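You operate a simulated robot arm through the tools that you are given. There is no shell and no other tool. Be economical: measure what you need, move in short steps, check, and stop when the job is done.

You run a simulated robot arm. Do the job below in one go: nothing can be reset, and whatever is moved stays where it is left.

## Task
Try the red and green carabiners' gates; oil the one that stays open and try it again.
Fine: one drop, on the oil mat; leave it there, and the other where it lies.

The check looks at the end state, three seconds after you hand in, the way a careful person would. Anything else that was tipped, shoved, dropped, spilled or broken makes it a failure.

## Robot
A 6-joint arm with a two-finger parallel gripper, fixed in place. Base frame: the origin is at the foot of the arm, x ahead of it, y to its left, z up; the work surface is at about z = 87.6. Units: cm, rad, N and s.
With the tool pointing down near the work surface it reaches from about 26 to 68 cm from the base axis. Its first joint turns from -1.152 to 1.152 rad. Payload 2.9 kg.
Tool frame: the origin (TCP) lies between the finger pads and is the grasp point; the fingertips stand 3 cm ahead of it; z points along the fingers, y is the line along which they close. Largest opening 11 cm; finger width 2, thickness 1; the body of the gripper, 4.8 by 11.2 cm, starts 5.5 cm behind the TCP.
Orientation is that of the tool frame in the base frame, as a unit quaternion [x, y, z, w]. With the fingers straight down and closing along the base's y, the tool's x points along the base's -x, its y along +y and its z along -z.

## Interface
- The arm moves only by the tool drive_tool. Its argument "plan" is one flat list of numbers, 7 for each row, row after row: the shift along the tool's x, y, z in mm, then the turn, a rotation vector about the tool's x, y, z in rad, then the closure, from 0 (fully open) to 1 (shut). In form: [dx, dy, dz, ax, ay, az, grip, dx, dy, dz, ax, ay, az, grip, ...]. A call has 1 to 8 rows; each row shifts and turns the commanded pose from where the row before left it, along the tool's axes as they then stand. A row lasts 0.2 s, in which the tool goes at most 5 cm and 0.15 rad; a call with a longer step from one row to the next is refused whole, and so is a gripper value outside its range. Where a pose cannot be reached the arm comes as near as it can. A force on the tool above 40 N (or 10 N above the force at the start of the call, whichever is more), or a blocked arm, ends the call early, and 0.2 s more pass. The fingers move at their own pace (about 10.8 cm/s each) and stop on an object; they squeeze with about 32 N. The grip force told is the motor's: it shows also when the fingers shut on nothing. Time passes only in rows, and 0.2 s behind the last, so rows that do not move let the fingers close. The reply holds the time, the measured pose of the TCP, the force on the tool along the base axes, the opening and the grip force, in the units named above and with some noise.
- Cameras (640 x 400 px; columns grow to the right, rows downward): "scene" is fixed at [8.25, 45.62, 140.05]; the picture's right is [-0.65, -0.76, 0.00], its down [-0.32, 0.27, -0.91] and it looks along [0.69, -0.59, -0.42] (base axes); focal length 318 px, centre (320, 200). "wrist" rides on the gripper at [7.2, 1.7, -10.3] in the tool frame; the picture's right is [-0.23, 0.97, 0.00], its down [-0.76, -0.18, -0.62] and it looks along [-0.61, -0.14, 0.78] (tool axes); focal length 222 px, centre (320, 200). There is no depth. A picture from a camera that has moved, and an enlarged one, comes with that camera's place and axes in the base frame and with its lens. The place of the scene camera against the robot may be out by one fixed shift of up to 1.8 cm in any direction.
- camera(camera): a new picture of that camera. It takes no simulated time.
- inspect(camera, box): a new picture of the part [left, top, right, bottom] of that camera's present view, enlarged. It takes no simulated time.
- finish_job(): hands the job in; it is judged then, once.

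Go step by step. Nothing tells you positions but the pictures and the camera data: compare them with the known pose of the tool, close in by small moves and look again before you grip or let go. The budget is 120 turns and 76 pictures, counting those below and the enlarged ones. Unless the task says otherwise, let go and move clear before handing in, and close with one line.

The tools are called after "Request:" by a JSON object that holds its "method" and its "body". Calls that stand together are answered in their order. drive_tool: Moves the arm, as the interface text tells. Its arguments: {"type":"object","properties":{"plan":{"type":"array","items":{"type":"number"}}},"required":["plan"]} The other tools are called the same way: camera (camera) takes a picture; inspect (camera, box) takes an enlarged picture of a part of a camera's view; finish_job () hands the job in.

At the start:

```text
time_s: 0.0
position: [37.53, -9.85, 125.18]
ee_rot: [0.0, 1.0, 0.0, 0.0]
force: [0.1, -0.6, 0.7]
width: 11.0
finger_force: 0.1
```

scene: 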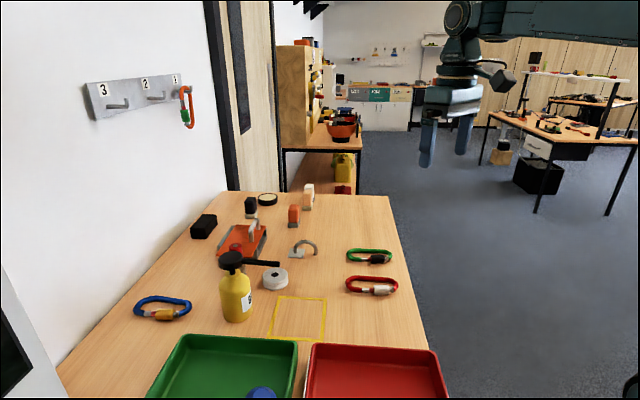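
wrist: 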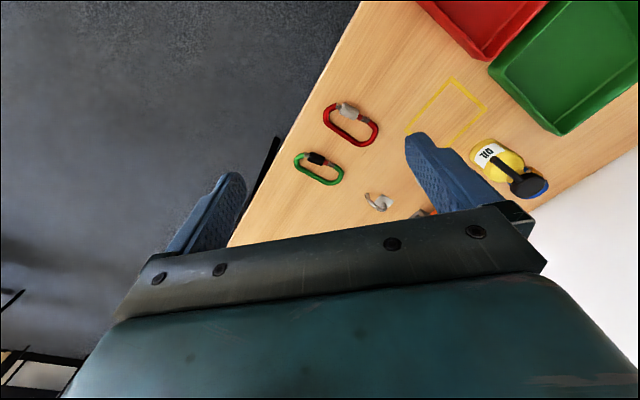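

I see a red and a green carabiner lying on the bench, an oil bottle with a pump and a yellow-outlined square, probably the oil mat. I'll look closer first.

Request:
{"method": "inspect", "body": {"camera": "scene", "box": [260, 220, 420, 320]}}

Request:
{"method": "inspect", "body": {"camera": "scene", "box": [120, 180, 340, 345]}}

Request:
{"method": "inspect", "body": {"camera": "wrist", "box": [270, 60, 560, 230]}}

```text
4.00 times, centred on (340, 270) of scene
camera zoom: at [8.25, 45.62, 140.05], right [-0.65, -0.76, 0.0], down [-0.32, 0.27, -0.91], along [0.69, -0.59, -0.42], focal length 1270 px, centre (240, -80)
```

zoom: 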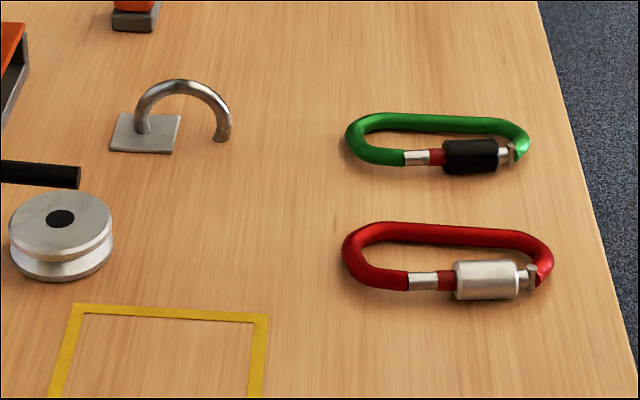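

```text
2.42 times, centred on (230, 262) of scene
camera zoom: at [8.25, 45.62, 140.05], right [-0.65, -0.76, 0.0], down [-0.32, 0.27, -0.91], along [0.69, -0.59, -0.42], focal length 770 px, centre (538, 48)
```

zoom: 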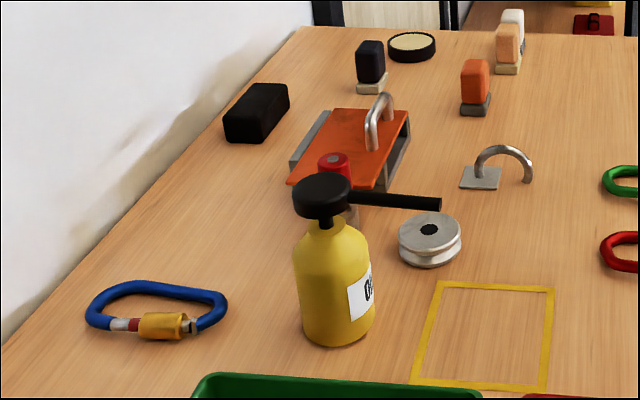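

```text
2.21 times, centred on (415, 145) of wrist
camera zoom: at [30.23, -8.18, 135.52], right [0.23, 0.97, 0.0], down [0.76, -0.18, 0.62], along [0.61, -0.14, -0.78], focal length 490 px, centre (110, 321)
```

zoom: 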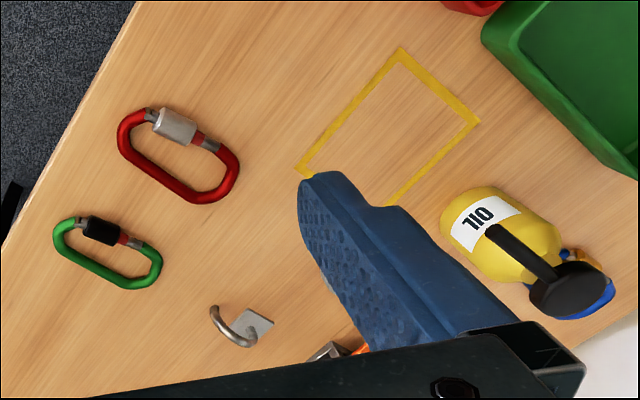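

The red carabiner lies around (48.5, -5) with its long axis about 50° from x. I'll move above it and turn the tool so that the fingers close across gate and spine.

Request:
{"method": "drive_tool", "body": {"plan": [-21, 9.6, 30, 0, 0, 0, 0, -21, 9.6, 30, 0, 0, 0, 0, -21, 9.6, 30, 0, 0, 0, 0, -21, 9.6, 30, 0, 0, 0, 0, -21, 9.6, 30, 0, 0, 0, 0]}}

Request:
{"method": "drive_tool", "body": {"plan": [0, 0, 0, 0, 0, -0.142, 0, 0, 0, 0, 0, 0, -0.142, 0, 0, 0, 0, 0, 0, -0.142, 0, 0, 0, 0, 0, 0, -0.142, 0, 0, 0, 0, 0, 0, -0.142, 0, 0, 0, 0, 0, 0, -0.142, 0]}}

Request:
{"method": "camera", "body": {"camera": "wrist"}}

```text
time_s: 1.2
position: [48.26, -4.82, 110.29]
ee_rot: [0.0, 1.0, -0.001, 0.001]
force: [1.3, -0.2, 0.7]
width: 11.0
finger_force: 0.2
```

```text
time_s: 2.6
position: [48.11, -5.18, 110.25]
ee_rot: [-0.415, 0.91, 0.0, 0.0]
force: [0.1, -0.2, 0.3]
width: 11.01
finger_force: 0.1
```

```text
70 pictures are left
camera wrist: at [42.07, -9.32, 120.57], right [-0.59, 0.81, 0.0], down [0.63, 0.46, 0.62], along [0.51, 0.37, -0.78], focal length 222 px, centre (320, 200)
```

wrist: 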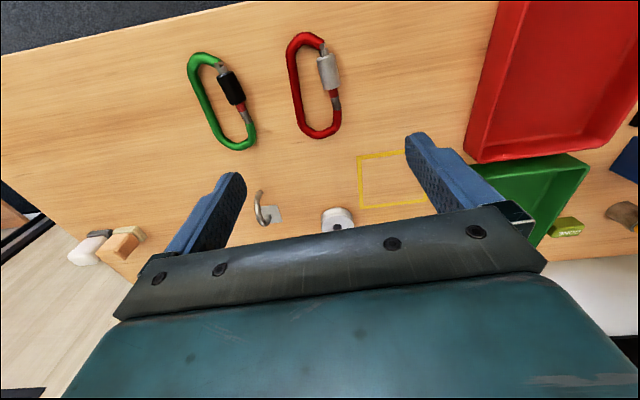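

The tool is lined up well with the red one. I'll zoom in to find which end of the gate is the nose.

Request:
{"method": "inspect", "body": {"camera": "wrist", "box": [170, 20, 370, 160]}}

```text
2.86 times, centred on (270, 90) of wrist
camera zoom: at [42.07, -9.32, 120.57], right [-0.59, 0.81, 0.0], down [0.63, 0.46, 0.62], along [0.51, 0.37, -0.78], focal length 635 px, centre (463, 514)
```

zoom: 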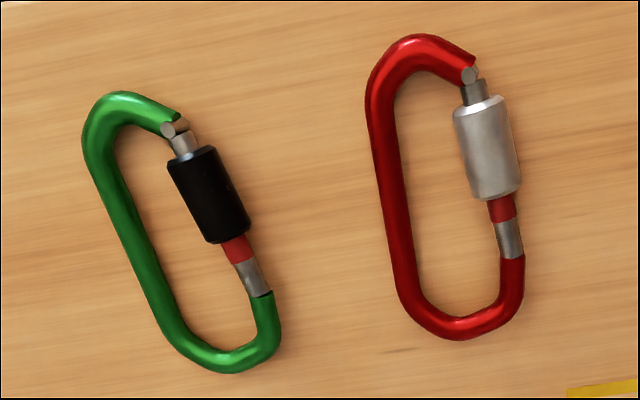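

The nose is the silver tip on the far side from the hinge pin, and both gates look unlocked. I'll go down part of the way over the red one and check the alignment.

Request:
{"method": "drive_tool", "body": {"plan": [-5, -2.5, 38, 0, 0, 0, 0, -5.9, -2.6, 38, 0, 0, 0, 0, 0, 0, 38, 0, 0, 0, 0, 0, 0, 30, 0, 0, 0, 0]}}

Request:
{"method": "camera", "body": {"camera": "wrist"}}

```text
time_s: 3.6
position: [48.94, -4.58, 95.55]
ee_rot: [-0.413, 0.911, 0.001, -0.001]
force: [-0.4, 0.4, -0.8]
width: 11.0
finger_force: 0.0
```

```text
68 pictures are left
camera wrist: at [42.95, -8.93, 105.87], right [-0.58, 0.81, 0.0], down [0.63, 0.46, 0.62], along [0.51, 0.36, -0.78], focal length 222 px, centre (320, 200)
```

wrist: 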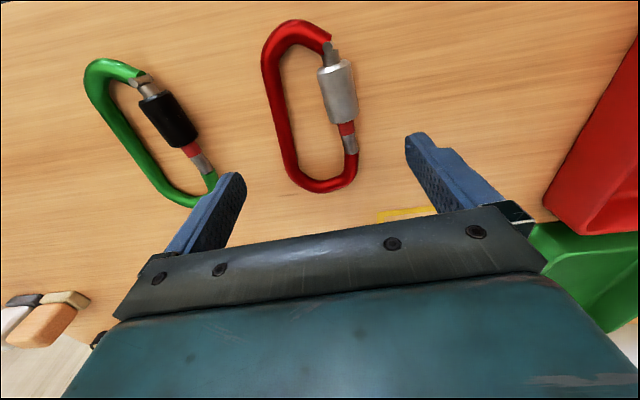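

Everything agrees: red gate line and spine straddle the TCP. I'll narrow the opening and lower to just above the table.

Request:
{"method": "drive_tool", "body": {"plan": [0, -3, 20, 0, 0, 0, 0.15, 0, 0, 20, 0, 0, 0, 0.2, 0, 0, 4, 0, 0, 0, 0.2]}}

Request:
{"method": "camera", "body": {"camera": "wrist"}}

Request:
{"method": "inspect", "body": {"camera": "scene", "box": [300, 210, 460, 310]}}

```text
time_s: 4.4
position: [49.34, -4.83, 91.19]
ee_rot: [-0.412, 0.911, 0.0, 0.0]
force: [-0.7, 0.2, -0.4]
width: 8.78
finger_force: 0.0
```

```text
67 pictures are left
camera wrist: at [43.36, -9.02, 101.57], right [-0.58, 0.81, 0.0], down [0.63, 0.46, 0.62], along [0.51, 0.36, -0.78], focal length 222 px, centre (320, 200)
```

wrist: 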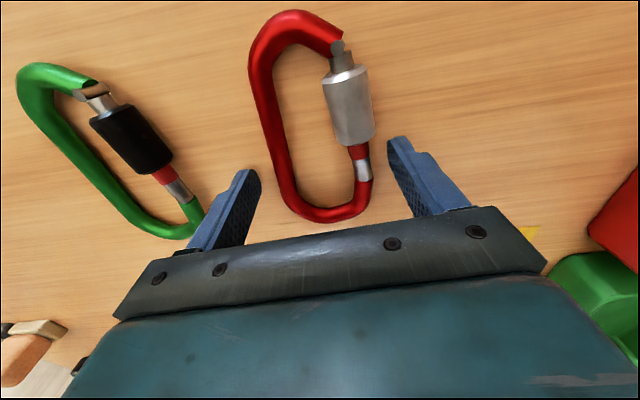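

```text
4.00 times, centred on (380, 260) of scene
camera zoom: at [8.25, 45.62, 140.05], right [-0.65, -0.76, 0.0], down [-0.32, 0.27, -0.91], along [0.69, -0.59, -0.42], focal length 1270 px, centre (80, -40)
```

zoom: 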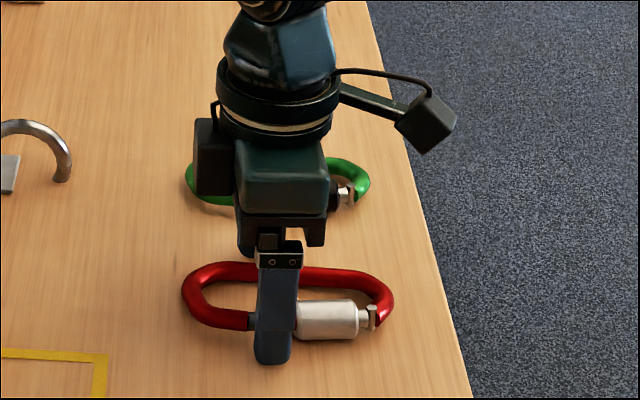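

The fingers straddle the gate near its tip and the spine. I'll shift 3 mm toward the sleeve and close gently in steps.

Request:
{"method": "drive_tool", "body": {"plan": [3, 0, 0, 0, 0, 0, 0.3, 0, 0, 0, 0, 0, 0, 0.4, 0, 0, 0, 0, 0, 0, 0.46, 0, 0, 0, 0, 0, 0, 0.5, 0, 0, 0, 0, 0, 0, 0.54, 0, 0, 0, 0, 0, 0, 0.54]}}

Request:
{"method": "camera", "body": {"camera": "wrist"}}

```text
time_s: 5.8
position: [49.26, -4.9, 91.27]
ee_rot: [-0.413, 0.911, 0.0, 0.001]
force: [0.2, 1.0, 0.4]
width: 5.09
finger_force: 0.2
```

```text
65 pictures are left
camera wrist: at [43.18, -9.28, 101.6], right [-0.58, 0.81, 0.0], down [0.64, 0.46, 0.62], along [0.51, 0.36, -0.78], focal length 222 px, centre (320, 200)
```

wrist: 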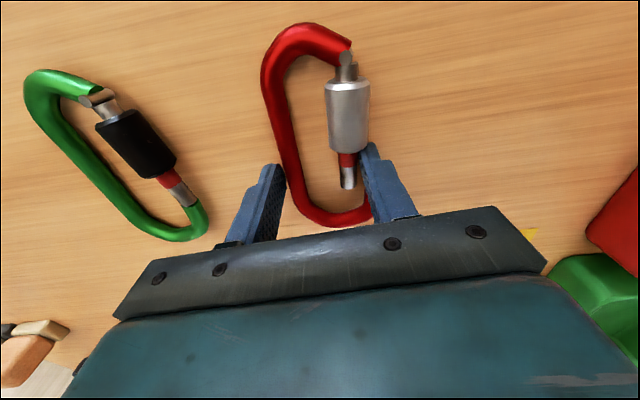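

The red gate is opening inward. I'll push a bit further, then release and look.

Request:
{"method": "drive_tool", "body": {"plan": [0, 0, 0, 0, 0, 0, 0.58, 0, 0, 0, 0, 0, 0, 0.62, 0, 0, 0, 0, 0, 0, 0.62]}}

Request:
{"method": "camera", "body": {"camera": "wrist"}}

Request:
{"method": "drive_tool", "body": {"plan": [0, 0, 0, 0, 0, 0, 0.5, 0, 0, 0, 0, 0, 0, 0.4, 0, 0, 0, 0, 0, 0, 0.2, 0, 0, 0, 0, 0, 0, 0.2, 0, 0, 0, 0, 0, 0, 0.2]}}

Request:
{"method": "camera", "body": {"camera": "wrist"}}

```text
time_s: 6.6
position: [49.25, -4.91, 91.11]
ee_rot: [-0.413, 0.911, 0.0, -0.001]
force: [-0.3, 0.3, 0.2]
width: 4.19
finger_force: 0.1
```

```text
64 pictures are left
camera wrist: at [43.18, -9.28, 101.6], right [-0.58, 0.81, 0.0], down [0.64, 0.46, 0.62], along [0.51, 0.36, -0.78], focal length 222 px, centre (320, 200)
```

wrist: 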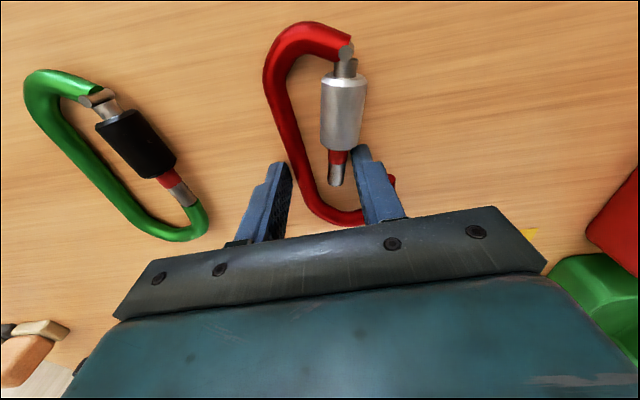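

```text
time_s: 7.8
position: [49.15, -5.03, 91.32]
ee_rot: [-0.412, 0.911, 0.001, 0.0]
force: [0.3, -0.5, -0.4]
width: 8.77
finger_force: 0.0
```

```text
63 pictures are left
camera wrist: at [43.18, -9.28, 101.6], right [-0.58, 0.81, 0.0], down [0.64, 0.46, 0.62], along [0.51, 0.36, -0.78], focal length 222 px, centre (320, 200)
```

wrist: 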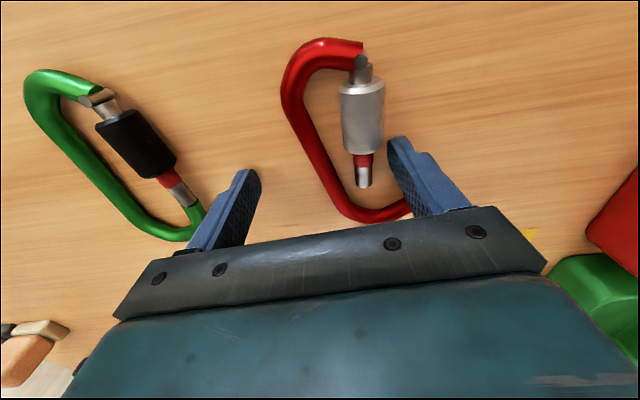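

The red gate seems to have stayed open, and the carabiner was nudged slightly on release. I'll rise straight up to look.

Request:
{"method": "drive_tool", "body": {"plan": [0, 0, 15, 0, 0, 0, 0.2, 0, 0, -40, 0, 0, 0, 0.2, 0, 0, -40, 0, 0, 0, 0.2, 0, 0, -40, 0, 0, 0, 0.2]}}

Request:
{"method": "inspect", "body": {"camera": "wrist", "box": [170, 10, 410, 170]}}

```text
time_s: 8.2
position: [49.46, -5.05, 91.08]
ee_rot: [-0.413, 0.911, -0.001, 0.002]
force: [-4.5, 0.1, 5.8]
width: 8.98
finger_force: 1.9
stopped in row 1: the force on the tool passed its limit (the readings are from after the stop); the commanded pose is now the measured one
```

```text
2.50 times, centred on (290, 90) of wrist
camera zoom: at [43.24, -9.36, 101.34], right [-0.58, 0.81, 0.0], down [0.63, 0.46, 0.63], along [0.51, 0.36, -0.78], focal length 555 px, centre (395, 475)
```

zoom: 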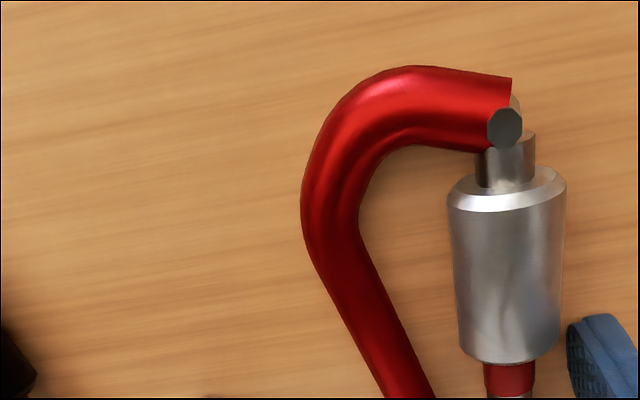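

I mistyped the first row, which went down and was stopped by the force limit. Now I go straight up.

Request:
{"method": "drive_tool", "body": {"plan": [0, 0, -10, 0, 0, 0, 0.2, 0, 0, -30, 0, 0, 0, 0.2, 0, 0, -40, 0, 0, 0, 0.2, 0, 0, -40, 0, 0, 0, 0.2, 0, 0, -40, 0, 0, 0, 0.2]}}

Request:
{"method": "camera", "body": {"camera": "wrist"}}

Request:
{"method": "inspect", "body": {"camera": "wrist", "box": [170, 10, 410, 170]}}

```text
time_s: 9.4
position: [49.42, -5.04, 106.92]
ee_rot: [-0.414, 0.91, -0.001, 0.002]
force: [-0.4, -0.4, 0.5]
width: 8.81
finger_force: 0.1
```

```text
61 pictures are left
camera wrist: at [43.29, -9.52, 117.34], right [-0.58, 0.81, 0.0], down [0.63, 0.46, 0.63], along [0.51, 0.36, -0.78], focal length 222 px, centre (320, 200)
```

wrist: 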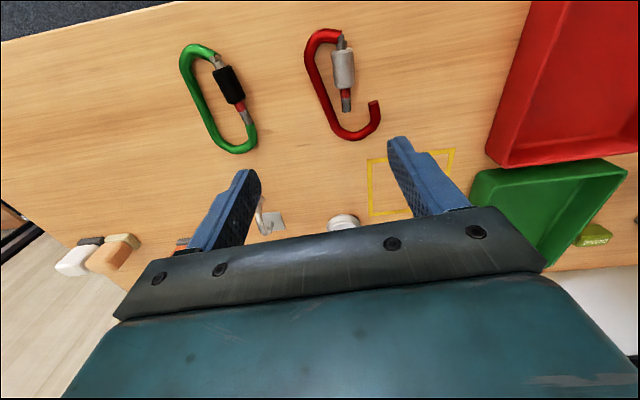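

```text
2.50 times, centred on (290, 90) of wrist
camera zoom: at [43.29, -9.52, 117.34], right [-0.58, 0.81, 0.0], down [0.63, 0.46, 0.63], along [0.51, 0.36, -0.78], focal length 555 px, centre (395, 475)
```

zoom: 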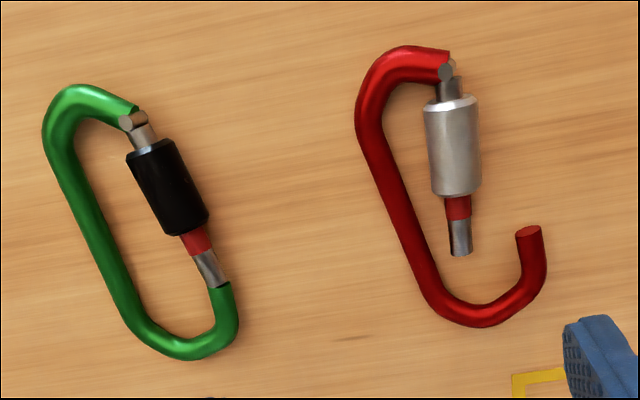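

Red clearly stays open. Next is green: its gate tip is near (57.2, -11.2) and its hinge near (52.7, -17.4). I'll go above it, aim at the sleeve end so the finger stays off the nose, and press less.

Request:
{"method": "drive_tool", "body": {"plan": [6.8, -41.5, 0, 0, 0, 0, 0.2, 6.8, -41.5, 0, 0, 0, 0, 0.2, 6.9, -41.5, 0, 0, 0, 0, 0.2, 0, 0, 0, 0, 0, -0.09, 0.2, 0, 0, 40, 0, 0, 0, 0.2, 0, 0, 40, 0, 0, 0, 0.2, 0, 0, 40, 0, 0, 0, 0.2]}}

Request:
{"method": "camera", "body": {"camera": "wrist"}}

```text
time_s: 11.0
position: [57.56, -15.02, 95.02]
ee_rot: [-0.455, 0.89, -0.001, 0.002]
force: [-0.1, -0.8, -0.3]
width: 8.79
finger_force: 0.0
```

```text
59 pictures are left
camera wrist: at [51.87, -19.78, 105.34], right [-0.66, 0.76, 0.0], down [0.59, 0.51, 0.63], along [0.48, 0.41, -0.78], focal length 222 px, centre (320, 200)
```

wrist: 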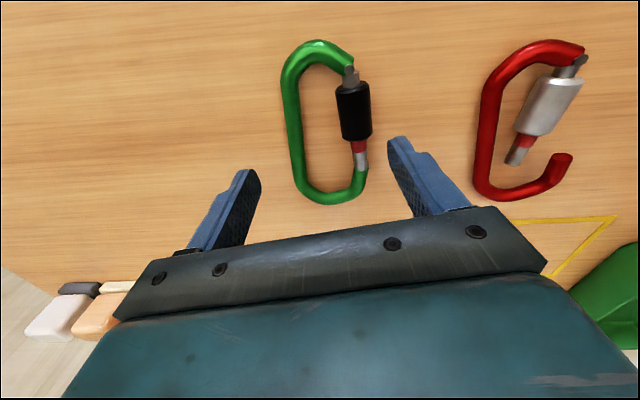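

I'll zoom in to refine the green gate position.

Request:
{"method": "inspect", "body": {"camera": "wrist", "box": [240, 30, 440, 220]}}

```text
2.11 times, centred on (340, 125) of wrist
camera zoom: at [51.87, -19.78, 105.34], right [-0.66, 0.76, 0.0], down [0.59, 0.51, 0.63], along [0.48, 0.41, -0.78], focal length 468 px, centre (278, 358)
```

zoom: 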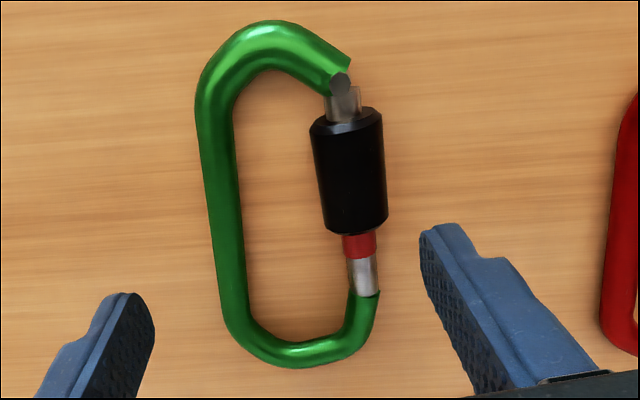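

I'll adjust by about 1 cm to sit over the sleeve end and red band, then lower.

Request:
{"method": "drive_tool", "body": {"plan": [-8, 6.5, 0, 0, 0, 0, 0.2, 0, 0, 19, 0, 0, 0, 0.2, 0, 0, 18, 0, 0, 0, 0.2]}}

Request:
{"method": "inspect", "body": {"camera": "wrist", "box": [220, 0, 460, 220]}}

Request:
{"method": "inspect", "body": {"camera": "scene", "box": [300, 210, 460, 310]}}

```text
time_s: 11.8
position: [57.52, -13.82, 91.41]
ee_rot: [-0.454, 0.891, -0.001, 0.003]
force: [-1.0, 0.4, -0.3]
width: 8.8
finger_force: 0.1
```

```text
1.82 times, centred on (340, 110) of wrist
camera zoom: at [51.7, -18.62, 101.65], right [-0.65, 0.76, 0.0], down [0.59, 0.51, 0.63], along [0.48, 0.41, -0.78], focal length 404 px, centre (284, 364)
```

zoom: 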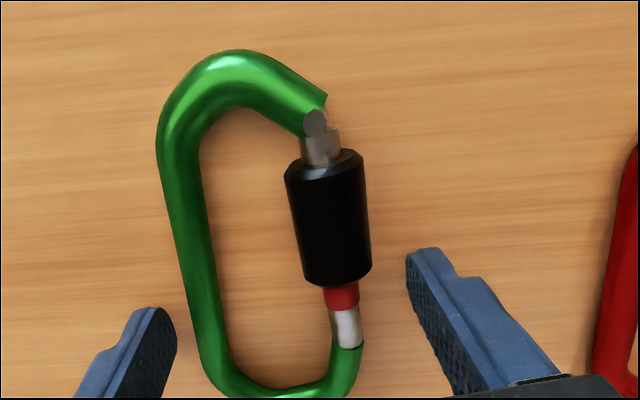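

```text
4.00 times, centred on (380, 260) of scene
camera zoom: at [8.25, 45.62, 140.05], right [-0.65, -0.76, 0.0], down [-0.32, 0.27, -0.91], along [0.69, -0.59, -0.42], focal length 1270 px, centre (80, -40)
```

zoom: 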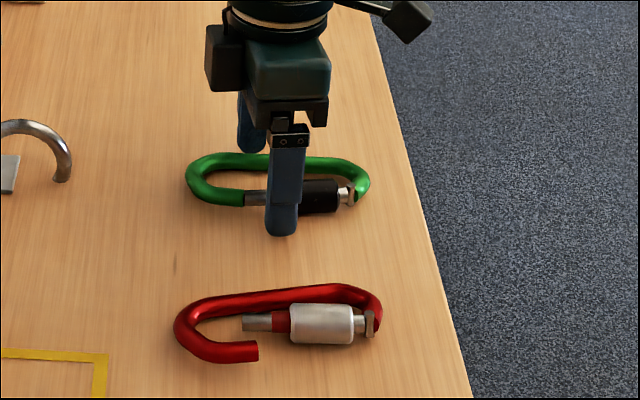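

The finger sits on the band and sleeve end, clear of the nose. I'll squeeze gently and look, then release.

Request:
{"method": "drive_tool", "body": {"plan": [0, -2, 0, 0, 0, 0, 0.3, 0, 0, 0, 0, 0, 0, 0.38, 0, 0, 0, 0, 0, 0, 0.43, 0, 0, 0, 0, 0, 0, 0.47, 0, 0, 0, 0, 0, 0, 0.51, 0, 0, 0, 0, 0, 0, 0.53, 0, 0, 0, 0, 0, 0, 0.53]}}

Request:
{"method": "inspect", "body": {"camera": "wrist", "box": [220, 0, 460, 220]}}

```text
time_s: 13.4
position: [57.68, -13.94, 91.3]
ee_rot: [-0.454, 0.891, -0.002, 0.003]
force: [-0.4, 0.1, -0.2]
width: 5.17
finger_force: 0.0
```

```text
1.82 times, centred on (340, 110) of wrist
camera zoom: at [51.81, -18.72, 101.65], right [-0.65, 0.76, 0.0], down [0.59, 0.51, 0.63], along [0.48, 0.41, -0.78], focal length 404 px, centre (284, 364)
```

zoom: 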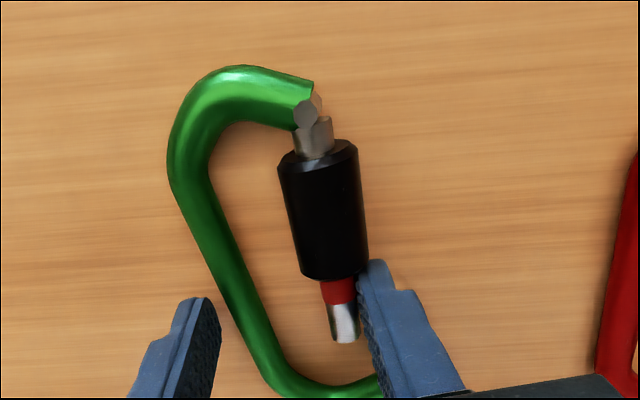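

The green gate opens too. A little further, then I release slowly and look.

Request:
{"method": "drive_tool", "body": {"plan": [0, 0, 0, 0, 0, 0, 0.56, 0, 0, 0, 0, 0, 0, 0.59, 0, 0, 0, 0, 0, 0, 0.59]}}

Request:
{"method": "inspect", "body": {"camera": "wrist", "box": [220, 0, 460, 220]}}

Request:
{"method": "drive_tool", "body": {"plan": [0, 0, 0, 0, 0, 0, 0.55, 0, 0, 0, 0, 0, 0, 0.51, 0, 0, 0, 0, 0, 0, 0.47, 0, 0, 0, 0, 0, 0, 0.43, 0, 0, 0, 0, 0, 0, 0.43]}}

Request:
{"method": "inspect", "body": {"camera": "wrist", "box": [220, 0, 460, 220]}}

```text
time_s: 14.2
position: [57.55, -13.89, 91.3]
ee_rot: [-0.454, 0.891, -0.001, 0.003]
force: [0.7, 0.8, 0.5]
width: 4.6
finger_force: 0.9
```

```text
1.82 times, centred on (340, 110) of wrist
camera zoom: at [51.82, -18.71, 101.66], right [-0.65, 0.76, 0.0], down [0.59, 0.51, 0.63], along [0.48, 0.41, -0.78], focal length 404 px, centre (284, 364)
```

zoom: 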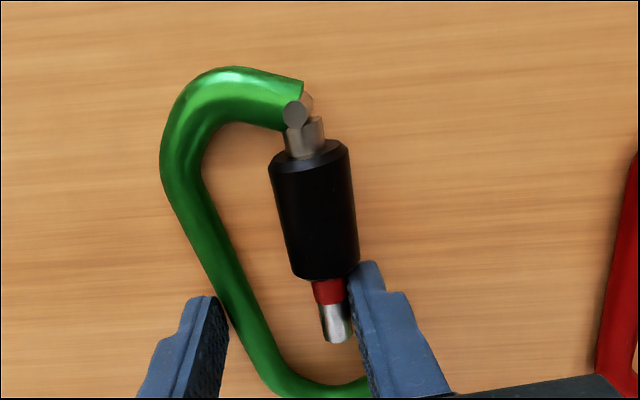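

```text
time_s: 15.4
position: [57.56, -13.88, 91.34]
ee_rot: [-0.454, 0.891, -0.001, 0.003]
force: [-0.6, -0.5, 0.0]
width: 6.28
finger_force: 0.1
```

```text
1.82 times, centred on (340, 110) of wrist
camera zoom: at [51.82, -18.71, 101.65], right [-0.65, 0.76, 0.0], down [0.59, 0.51, 0.63], along [0.48, 0.41, -0.78], focal length 404 px, centre (284, 364)
```

zoom: 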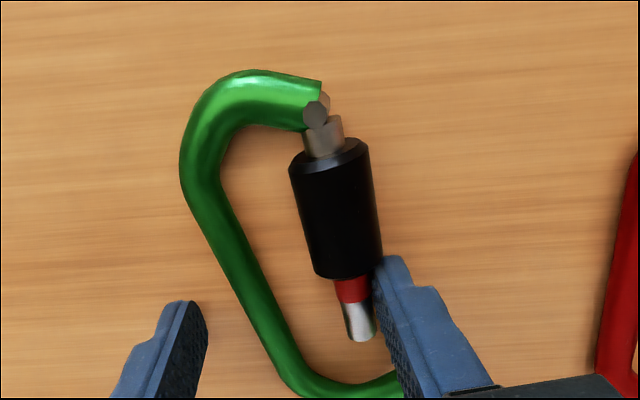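

The finger is standing in the gap between gate and nose, so it holds the gate itself. I'll lift straight up and see whether the gate closes.

Request:
{"method": "drive_tool", "body": {"plan": [0, 0, 0, 0, 0, 0, 0.46, 0, 0, -15, 0, 0, 0, 0.46, 0, 0, -20, 0, 0, 0, 0.46, 0, 0, -30, 0, 0, 0, 0.46, 0, 0, 0, 0, 0, 0, 0.46]}}

Request:
{"method": "inspect", "body": {"camera": "wrist", "box": [200, 0, 600, 250]}}

```text
time_s: 16.6
position: [57.37, -13.88, 97.97]
ee_rot: [-0.454, 0.891, 0.0, 0.003]
force: [-0.3, -0.3, -0.4]
width: 5.96
finger_force: 0.0
```

```text
1.60 times, centred on (400, 125) of wrist
camera zoom: at [51.7, -18.71, 108.23], right [-0.65, 0.76, 0.0], down [0.59, 0.51, 0.63], along [0.48, 0.41, -0.78], focal length 355 px, centre (192, 320)
```

zoom: 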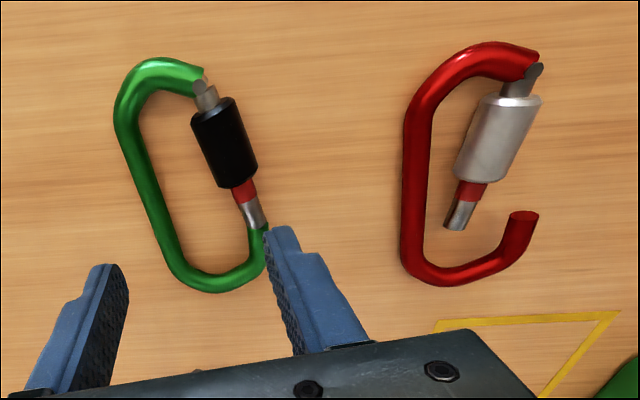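

Green springs shut, so red is the sticky one. Now I'll go up and look at the oil bottle and the mat.

Request:
{"method": "drive_tool", "body": {"plan": [0, 0, -40, 0, 0, 0, 0.3, 0, 0, -40, 0, 0, 0, 0.2, -15, 33, -18, 0, 0, 0, 0.2, -15, 33, -18, 0, 0, 0, 0.2, -15, 33, -18, 0, 0, 0, 0.2, -15, 33, -18, 0, 0, 0, 0.2, -15, 33, -18, 0, 0, 0, 0.2, -15, 33, -18, 0, 0, 0, 0.2]}}

Request:
{"method": "camera", "body": {"camera": "wrist"}}

Request:
{"method": "inspect", "body": {"camera": "scene", "box": [200, 240, 340, 345]}}

```text
time_s: 18.4
position: [46.29, 5.02, 116.76]
ee_rot: [-0.454, 0.891, -0.001, 0.003]
force: [0.2, 0.4, 0.6]
width: 8.81
finger_force: 0.2
```

```text
51 pictures are left
camera wrist: at [40.57, 0.17, 127.0], right [-0.65, 0.76, 0.0], down [0.59, 0.51, 0.63], along [0.48, 0.41, -0.78], focal length 222 px, centre (320, 200)
```

wrist: 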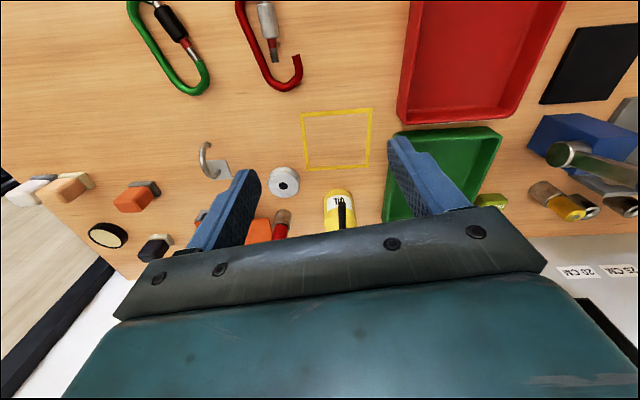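

```text
3.81 times, centred on (270, 292) of scene
camera zoom: at [8.25, 45.62, 140.05], right [-0.65, -0.76, 0.0], down [-0.32, 0.27, -0.91], along [0.69, -0.59, -0.42], focal length 1209 px, centre (510, -152)
```

zoom: 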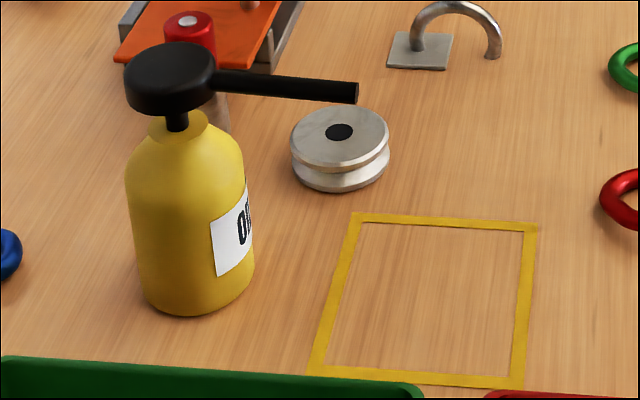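

Before deciding which thing is the "oil mat" I'll look at the black flat object by the red tray and at the bottle.

Request:
{"method": "inspect", "body": {"camera": "wrist", "box": [480, 0, 640, 240]}}

Request:
{"method": "inspect", "body": {"camera": "wrist", "box": [250, 90, 410, 240]}}

```text
1.67 times, centred on (560, 120) of wrist
camera zoom: at [40.57, 0.17, 127.0], right [-0.65, 0.76, 0.0], down [0.59, 0.51, 0.63], along [0.48, 0.41, -0.78], focal length 370 px, centre (-80, 333)
```

zoom: 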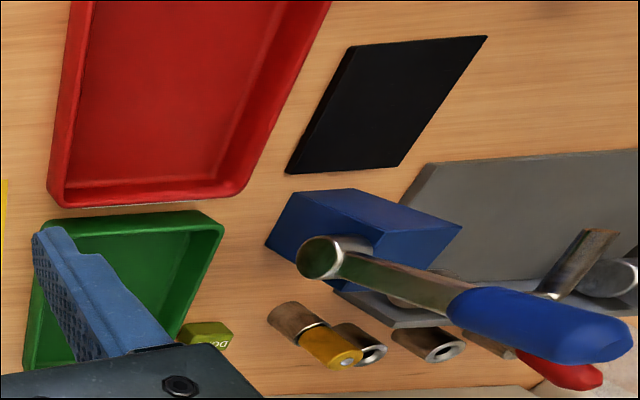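

```text
2.67 times, centred on (330, 165) of wrist
camera zoom: at [40.57, 0.17, 127.0], right [-0.65, 0.76, 0.0], down [0.59, 0.51, 0.63], along [0.48, 0.41, -0.78], focal length 592 px, centre (293, 293)
```

zoom: 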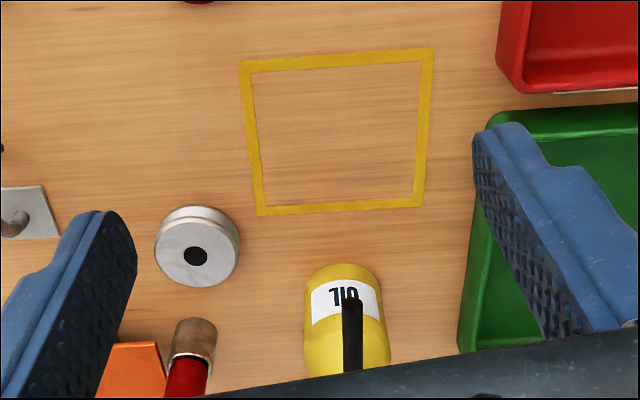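

The spout tip is about over (54.4, 16.5), 14 cm up, inside the yellow square (centre about (52, 14)). So the yellow square is the oil mat, and the hinge should lie under the spout. Red must be turned about half round, so I'll turn the wrist first, in the air, so that I can pick it up with the opposite yaw.

Request:
{"method": "drive_tool", "body": {"plan": [0, 0, 0, 0, 0, 0.149, 0.2, 0, 0, 0, 0, 0, 0.149, 0.2, 0, 0, 0, 0, 0, 0.149, 0.2, 0, 0, 0, 0, 0, 0.149, 0.2, 0, 0, 0, 0, 0, 0.149, 0.2, 0, 0, 0, 0, 0, 0.149, 0.2, 0, 0, 0, 0, 0, 0.149, 0.2, 0, 0, 0, 0, 0, 0.149, 0.2]}}

Request:
{"method": "drive_tool", "body": {"plan": [0, 0, 0, 0, 0, 0.149, 0.2, 0, 0, 0, 0, 0, 0.149, 0.2, 0, 0, 0, 0, 0, 0.149, 0.2, 0, 0, 0, 0, 0, 0.149, 0.2, 0, 0, 0, 0, 0, 0.149, 0.2, 0, 0, 0, 0, 0, 0.149, 0.2, 0, 0, 0, 0, 0, 0.149, 0.2, 0, 0, 0, 0, 0, 0.149, 0.2]}}

Request:
{"method": "drive_tool", "body": {"plan": [0, 0, 0, 0, 0, 0.149, 0.2, 0, 0, 0, 0, 0, 0.149, 0.2, 0, 0, 0, 0, 0, 0.149, 0.2, 0, 0, 0, 0, 0, 0.149, 0.2, 0, 0, 0, 0, 0, 0.149, 0.2]}}

Request:
{"method": "camera", "body": {"camera": "wrist"}}

```text
time_s: 20.2
position: [46.42, 5.01, 116.52]
ee_rot: [0.126, 0.992, 0.002, 0.004]
force: [-0.9, 0.2, 0.6]
width: 8.82
finger_force: 0.1
```

```text
time_s: 22.0
position: [46.52, 5.05, 116.65]
ee_rot: [0.661, 0.75, 0.002, 0.003]
force: [-0.2, 0.2, -0.5]
width: 8.81
finger_force: 0.1
```

```text
time_s: 23.2
position: [46.58, 4.97, 116.58]
ee_rot: [0.889, 0.459, 0.003, 0.002]
force: [-0.1, 0.2, 0.0]
width: 8.8
finger_force: 0.0
```

```text
47 pictures are left
camera wrist: at [52.1, 9.92, 126.96], right [0.66, -0.75, 0.0], down [-0.59, -0.52, 0.62], along [-0.46, -0.41, -0.78], focal length 222 px, centre (320, 200)
```

wrist: 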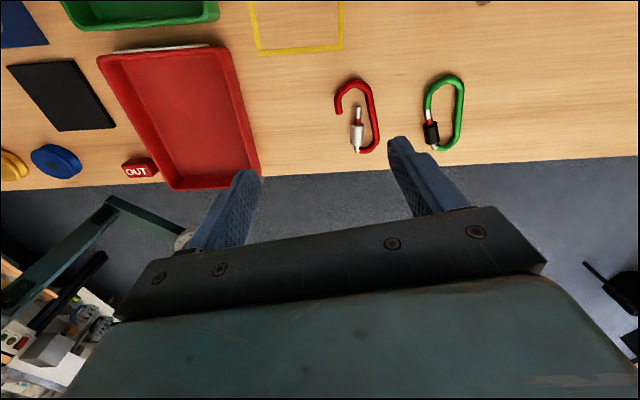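

The half-turn was reachable. Now I'll measure the red carabiner from here.

Request:
{"method": "inspect", "body": {"camera": "wrist", "box": [310, 60, 490, 172]}}

```text
3.56 times, centred on (400, 116) of wrist
camera zoom: at [52.1, 9.92, 126.96], right [0.66, -0.75, 0.0], down [-0.59, -0.52, 0.62], along [-0.46, -0.41, -0.78], focal length 790 px, centre (36, 499)
```

zoom: 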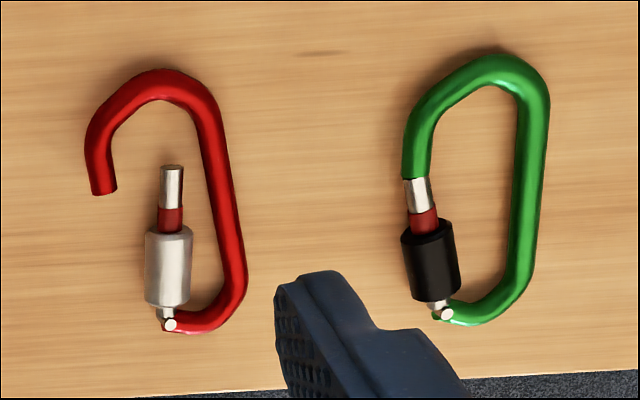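

The red spine lies near (47–51, -8 to -1.6), angle about 60°. I'll align with it and descend to 10 cm above the table for a precise look.

Request:
{"method": "drive_tool", "body": {"plan": [-27, 27.7, 0, 0, 0, 0, 0.727, -27, 27.7, 0, 0, 0, 0, 0.727, -27, 27.7, 0, 0, 0, 0, 0.727, 0, 0, 45, 0, 0, -0.093, 0.727, 0, 0, 45, 0, 0, 0, 0.727, 0, 0, 45, 0, 0, 0, 0.727, 0, 0, 45, 0, 0, 0, 0.727]}}

Request:
{"method": "camera", "body": {"camera": "wrist"}}

```text
time_s: 24.8
position: [49.09, -6.41, 98.48]
ee_rot: [0.866, 0.5, 0.002, 0.002]
force: [0.1, 0.6, 0.6]
width: 2.98
finger_force: 0.1
```

```text
45 pictures are left
camera wrist: at [54.09, -0.93, 108.81], right [0.73, -0.68, 0.01], down [-0.54, -0.57, 0.62], along [-0.42, -0.46, -0.79], focal length 222 px, centre (320, 200)
```

wrist: 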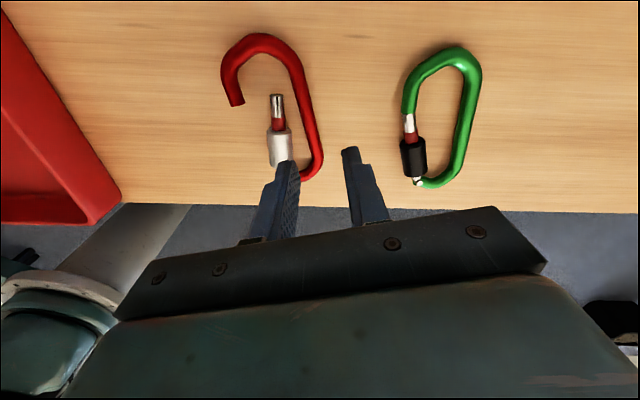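

Spine and gate leave about a 1.7 cm slot, which the 1 cm finger fits if centred. I'll fine-adjust and lower to just above the parts, then check.

Request:
{"method": "drive_tool", "body": {"plan": [-3, -1.5, 0, 0, 0, 0.05, 0.727, 0, 0, 28, 0, 0, 0, 0.727, 0, 0, 28, 0, 0, 0, 0.727, 0, 0, 0, 0, 0, 0, 0.727]}}

Request:
{"method": "inspect", "body": {"camera": "wrist", "box": [200, 0, 440, 240]}}

Request:
{"method": "inspect", "body": {"camera": "scene", "box": [320, 220, 440, 310]}}

```text
time_s: 25.8
position: [48.66, -6.59, 92.64]
ee_rot: [0.878, 0.478, 0.005, 0.003]
force: [2.5, -2.4, 13.3]
width: 2.84
finger_force: 0.0
```

```text
1.67 times, centred on (320, 120) of wrist
camera zoom: at [53.83, -1.4, 103.07], right [0.69, -0.72, 0.01], down [-0.57, -0.54, 0.62], along [-0.44, -0.43, -0.79], focal length 370 px, centre (320, 333)
```

zoom: 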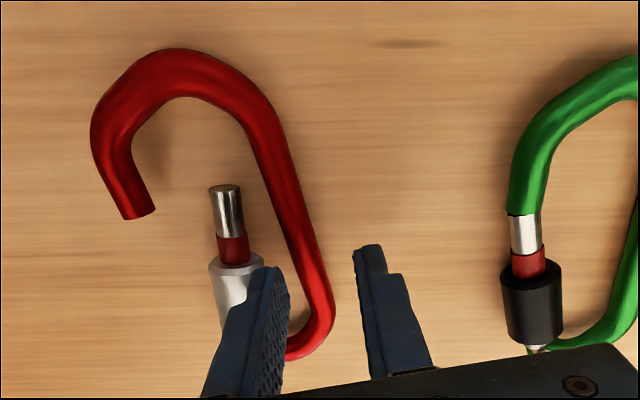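

```text
4.44 times, centred on (380, 265) of scene
camera zoom: at [8.23, 45.61, 140.05], right [-0.65, -0.76, 0.0], down [-0.32, 0.27, -0.91], along [0.69, -0.59, -0.42], focal length 1411 px, centre (53, -89)
```

zoom: 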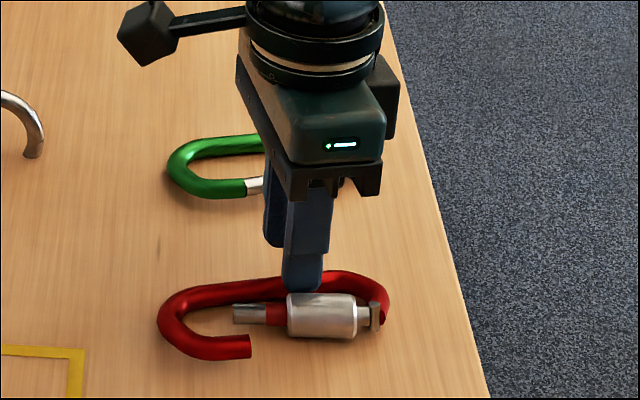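

The finger touched the sleeve, so I stop there. I'll rise and move along the spine past the gate tip, where the inside of the ring is free.

Request:
{"method": "drive_tool", "body": {"plan": [0, 0, -15, 0, 0, 0, 0.727, 0, 0, -10, 0, 0, 0, 0.727, 45.4, -4.2, 0, 0, 0, 0, 0.727, 0, 0, 0, 0, 0, -0.04, 0.727, 0, 0, 20, 0, 0, 0, 0.727, 0, 0, 0, 0, 0, 0, 0.727]}}

Request:
{"method": "inspect", "body": {"camera": "wrist", "box": [200, 0, 440, 240]}}

```text
time_s: 27.2
position: [50.73, -2.49, 93.54]
ee_rot: [0.868, 0.496, 0.003, 0.001]
force: [-0.7, 0.1, 0.0]
width: 3.0
finger_force: 0.0
```

```text
1.67 times, centred on (320, 120) of wrist
camera zoom: at [55.74, 3.0, 103.96], right [0.72, -0.69, 0.0], down [-0.54, -0.57, 0.62], along [-0.43, -0.45, -0.78], focal length 370 px, centre (320, 333)
```

zoom: 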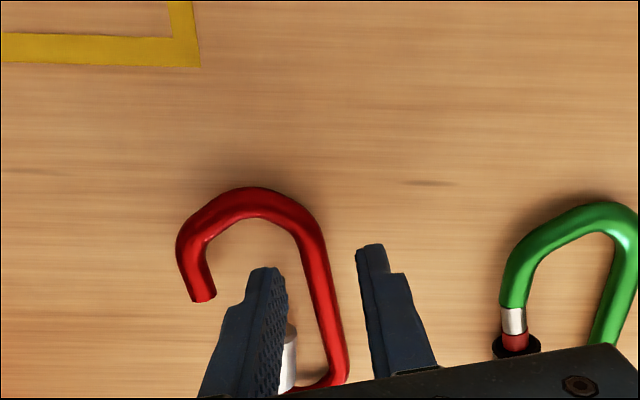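

The inner finger stands clear inside the ring past the gate tip. I'll shift 4 mm back along the spine and lower fully.

Request:
{"method": "drive_tool", "body": {"plan": [-4, 0, 8, 0, 0, 0, 0.727, 0, 0, 8, 0, 0, 0, 0.727, 0, 0, 6, 0, 0, 0, 0.727, 0, 0, 0, 0, 0, 0, 0.727]}}

Request:
{"method": "inspect", "body": {"camera": "wrist", "box": [200, 0, 440, 240]}}

```text
time_s: 27.9
position: [50.83, -2.82, 92.45]
ee_rot: [0.868, 0.496, 0.007, 0.005]
force: [-3.2, 0.4, 13.4]
width: 3.09
finger_force: 0.8
stopped in row 3: the force on the tool passed its limit (the readings are from after the stop); the commanded pose is now the measured one
```

```text
1.67 times, centred on (320, 120) of wrist
camera zoom: at [55.75, 2.61, 102.91], right [0.72, -0.69, 0.01], down [-0.55, -0.57, 0.61], along [-0.42, -0.45, -0.79], focal length 370 px, centre (320, 333)
```

zoom: 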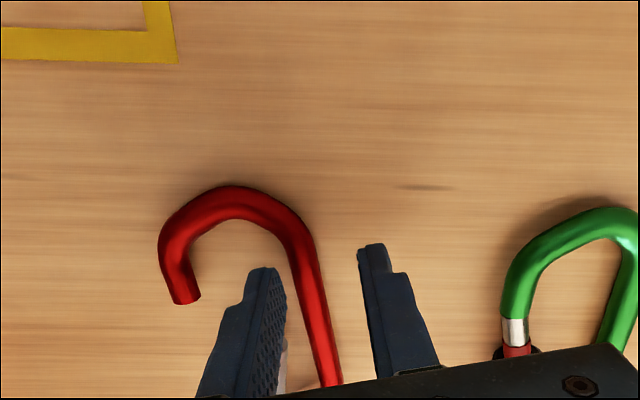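

It touched the gate tip. I'll lift slightly, move 9 mm further along, and try again.

Request:
{"method": "drive_tool", "body": {"plan": [0, 0, -8, 0, 0, 0, 0.727, 9, 0, 0, 0, 0, 0, 0.727, 0, 0, 0, 0, 0, 0, 0.727]}}

Request:
{"method": "inspect", "body": {"camera": "wrist", "box": [240, 100, 400, 240]}}

Request:
{"method": "inspect", "body": {"camera": "scene", "box": [320, 220, 440, 310]}}

```text
time_s: 28.7
position: [51.38, -2.09, 93.19]
ee_rot: [0.869, 0.495, 0.007, 0.004]
force: [0.2, 0.4, 0.0]
width: 3.03
finger_force: 0.0
```

```text
2.86 times, centred on (320, 170) of wrist
camera zoom: at [56.3, 3.41, 103.56], right [0.72, -0.69, 0.01], down [-0.55, -0.57, 0.61], along [-0.42, -0.45, -0.79], focal length 635 px, centre (320, 286)
```

zoom: 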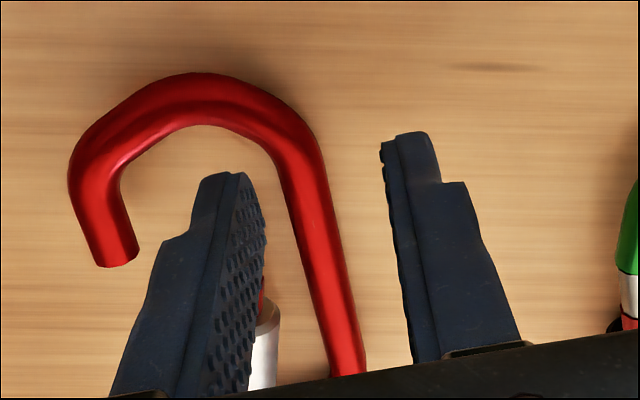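

```text
4.44 times, centred on (380, 265) of scene
camera zoom: at [8.25, 45.62, 140.05], right [-0.65, -0.76, 0.0], down [-0.32, 0.27, -0.91], along [0.69, -0.59, -0.42], focal length 1411 px, centre (53, -89)
```

zoom: 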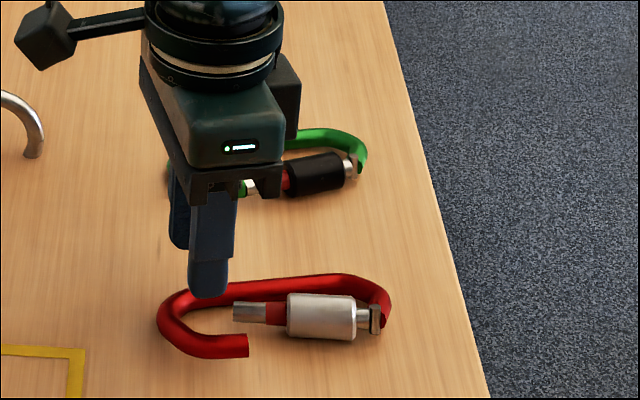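

The slot past the gate tip is too short for the finger. A better grip is across the solid frame at the nose end: nose bar outside to spine outside, not touching the gate. I'll rise, open and centre there.

Request:
{"method": "drive_tool", "body": {"plan": [0, 0, -30, 0, 0, 0, 0.727, 0, 0, 0, 0, 0, 0, 0.2, -6, -37, 0, 0, 0, 0, 0.18, 0, 0, 0, 0, 0, 0, 0.18]}}

Request:
{"method": "camera", "body": {"camera": "wrist"}}

```text
time_s: 29.7
position: [47.68, -0.53, 96.03]
ee_rot: [0.868, 0.497, 0.007, 0.004]
force: [-0.5, -0.3, 1.1]
width: 9.02
finger_force: 0.0
```

```text
38 pictures are left
camera wrist: at [52.59, 4.99, 106.46], right [0.72, -0.69, 0.01], down [-0.55, -0.57, 0.61], along [-0.42, -0.45, -0.79], focal length 222 px, centre (320, 200)
```

wrist: 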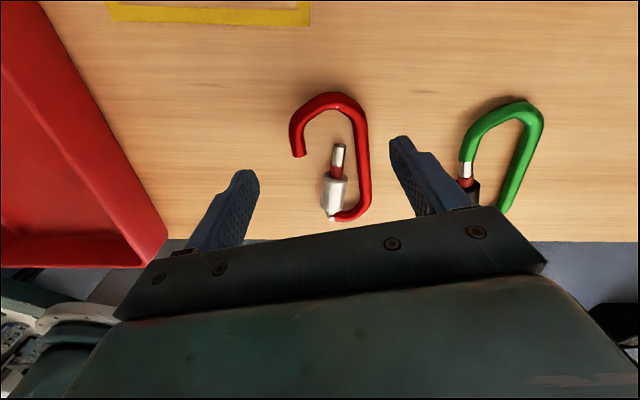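

I need to move 7 mm toward the spine; then I lower around the frame's nose end.

Request:
{"method": "drive_tool", "body": {"plan": [-2, 7, 0, 0, 0, 0, 0.18, 0, 0, 25, 0, 0, 0, 0.18, 0, 0, 23, 0, 0, 0, 0.18, 0, 0, 0, 0, 0, 0, 0.18]}}

Request:
{"method": "inspect", "body": {"camera": "wrist", "box": [200, 60, 480, 240]}}

```text
time_s: 30.7
position: [48.28, -1.1, 91.15]
ee_rot: [0.868, 0.496, 0.007, 0.004]
force: [-0.5, 0.8, -0.4]
width: 8.99
finger_force: 0.0
```

```text
2.22 times, centred on (340, 150) of wrist
camera zoom: at [53.23, 4.31, 101.71], right [0.72, -0.69, 0.01], down [-0.55, -0.57, 0.61], along [-0.42, -0.45, -0.79], focal length 494 px, centre (276, 311)
```

zoom: 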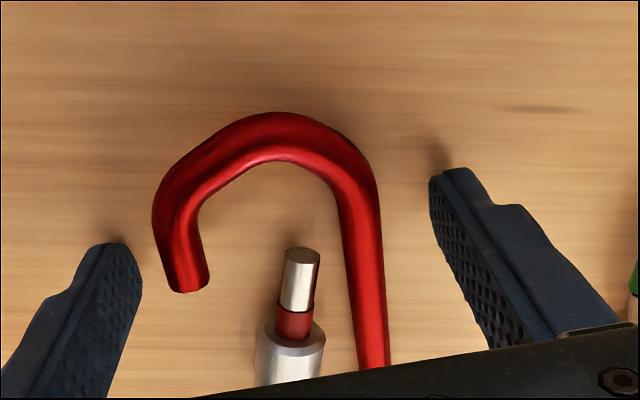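

Well centred; I'll shift 5 mm toward the bend for a fuller hold, then close.

Request:
{"method": "drive_tool", "body": {"plan": [5, 0, 0, 0, 0, 0, 0.18, 0, 0, 0, 0, 0, 0, 0.3, 0, 0, 0, 0, 0, 0, 0.38, 0, 0, 0, 0, 0, 0, 0.45, 0, 0, 0, 0, 0, 0, 0.55, 0, 0, 0, 0, 0, 0, 0.7, 0, 0, 0, 0, 0, 0, 0.7]}}

Request:
{"method": "inspect", "body": {"camera": "wrist", "box": [200, 60, 480, 240]}}

```text
time_s: 32.3
position: [48.52, -0.81, 91.21]
ee_rot: [0.868, 0.497, 0.007, 0.004]
force: [0.1, -0.4, 0.3]
width: 6.41
finger_force: 24.2
```

```text
2.22 times, centred on (340, 150) of wrist
camera zoom: at [53.46, 4.69, 101.69], right [0.72, -0.69, 0.01], down [-0.55, -0.57, 0.61], along [-0.42, -0.45, -0.79], focal length 494 px, centre (276, 311)
```

zoom: 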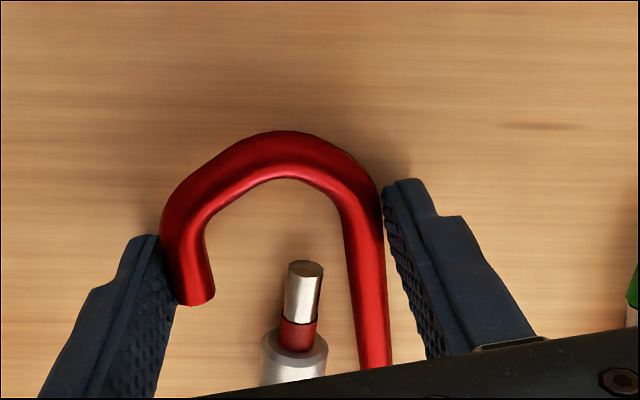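

The grip is solid (6.4 cm, 24 N) on the frame only. I'll lift 8 cm and check the hold.

Request:
{"method": "drive_tool", "body": {"plan": [0, 0, -10, 0, 0, 0, 0.7, 0, 0, -20, 0, 0, 0, 0.7, 0, 0, -25, 0, 0, 0, 0.7, 0, 0, -25, 0, 0, 0, 0.7]}}

Request:
{"method": "inspect", "body": {"camera": "scene", "box": [280, 180, 440, 310]}}

```text
time_s: 33.3
position: [48.52, -0.74, 99.28]
ee_rot: [0.868, 0.496, 0.007, 0.003]
force: [1.1, 0.4, -0.9]
width: 6.3
finger_force: 23.8
```

```text
3.08 times, centred on (360, 245) of scene
camera zoom: at [8.25, 45.62, 140.05], right [-0.65, -0.76, 0.0], down [-0.32, 0.27, -0.91], along [0.69, -0.59, -0.42], focal length 977 px, centre (197, 62)
```

zoom: 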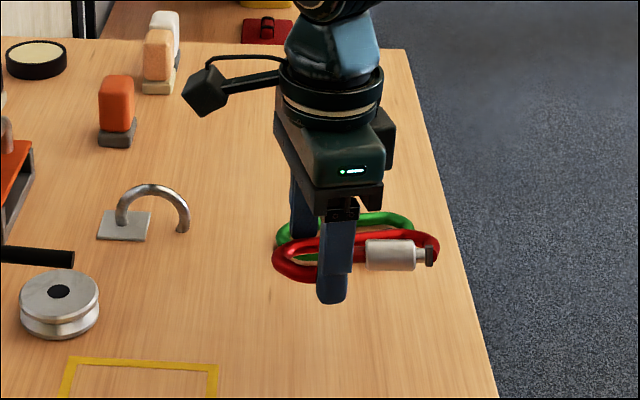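

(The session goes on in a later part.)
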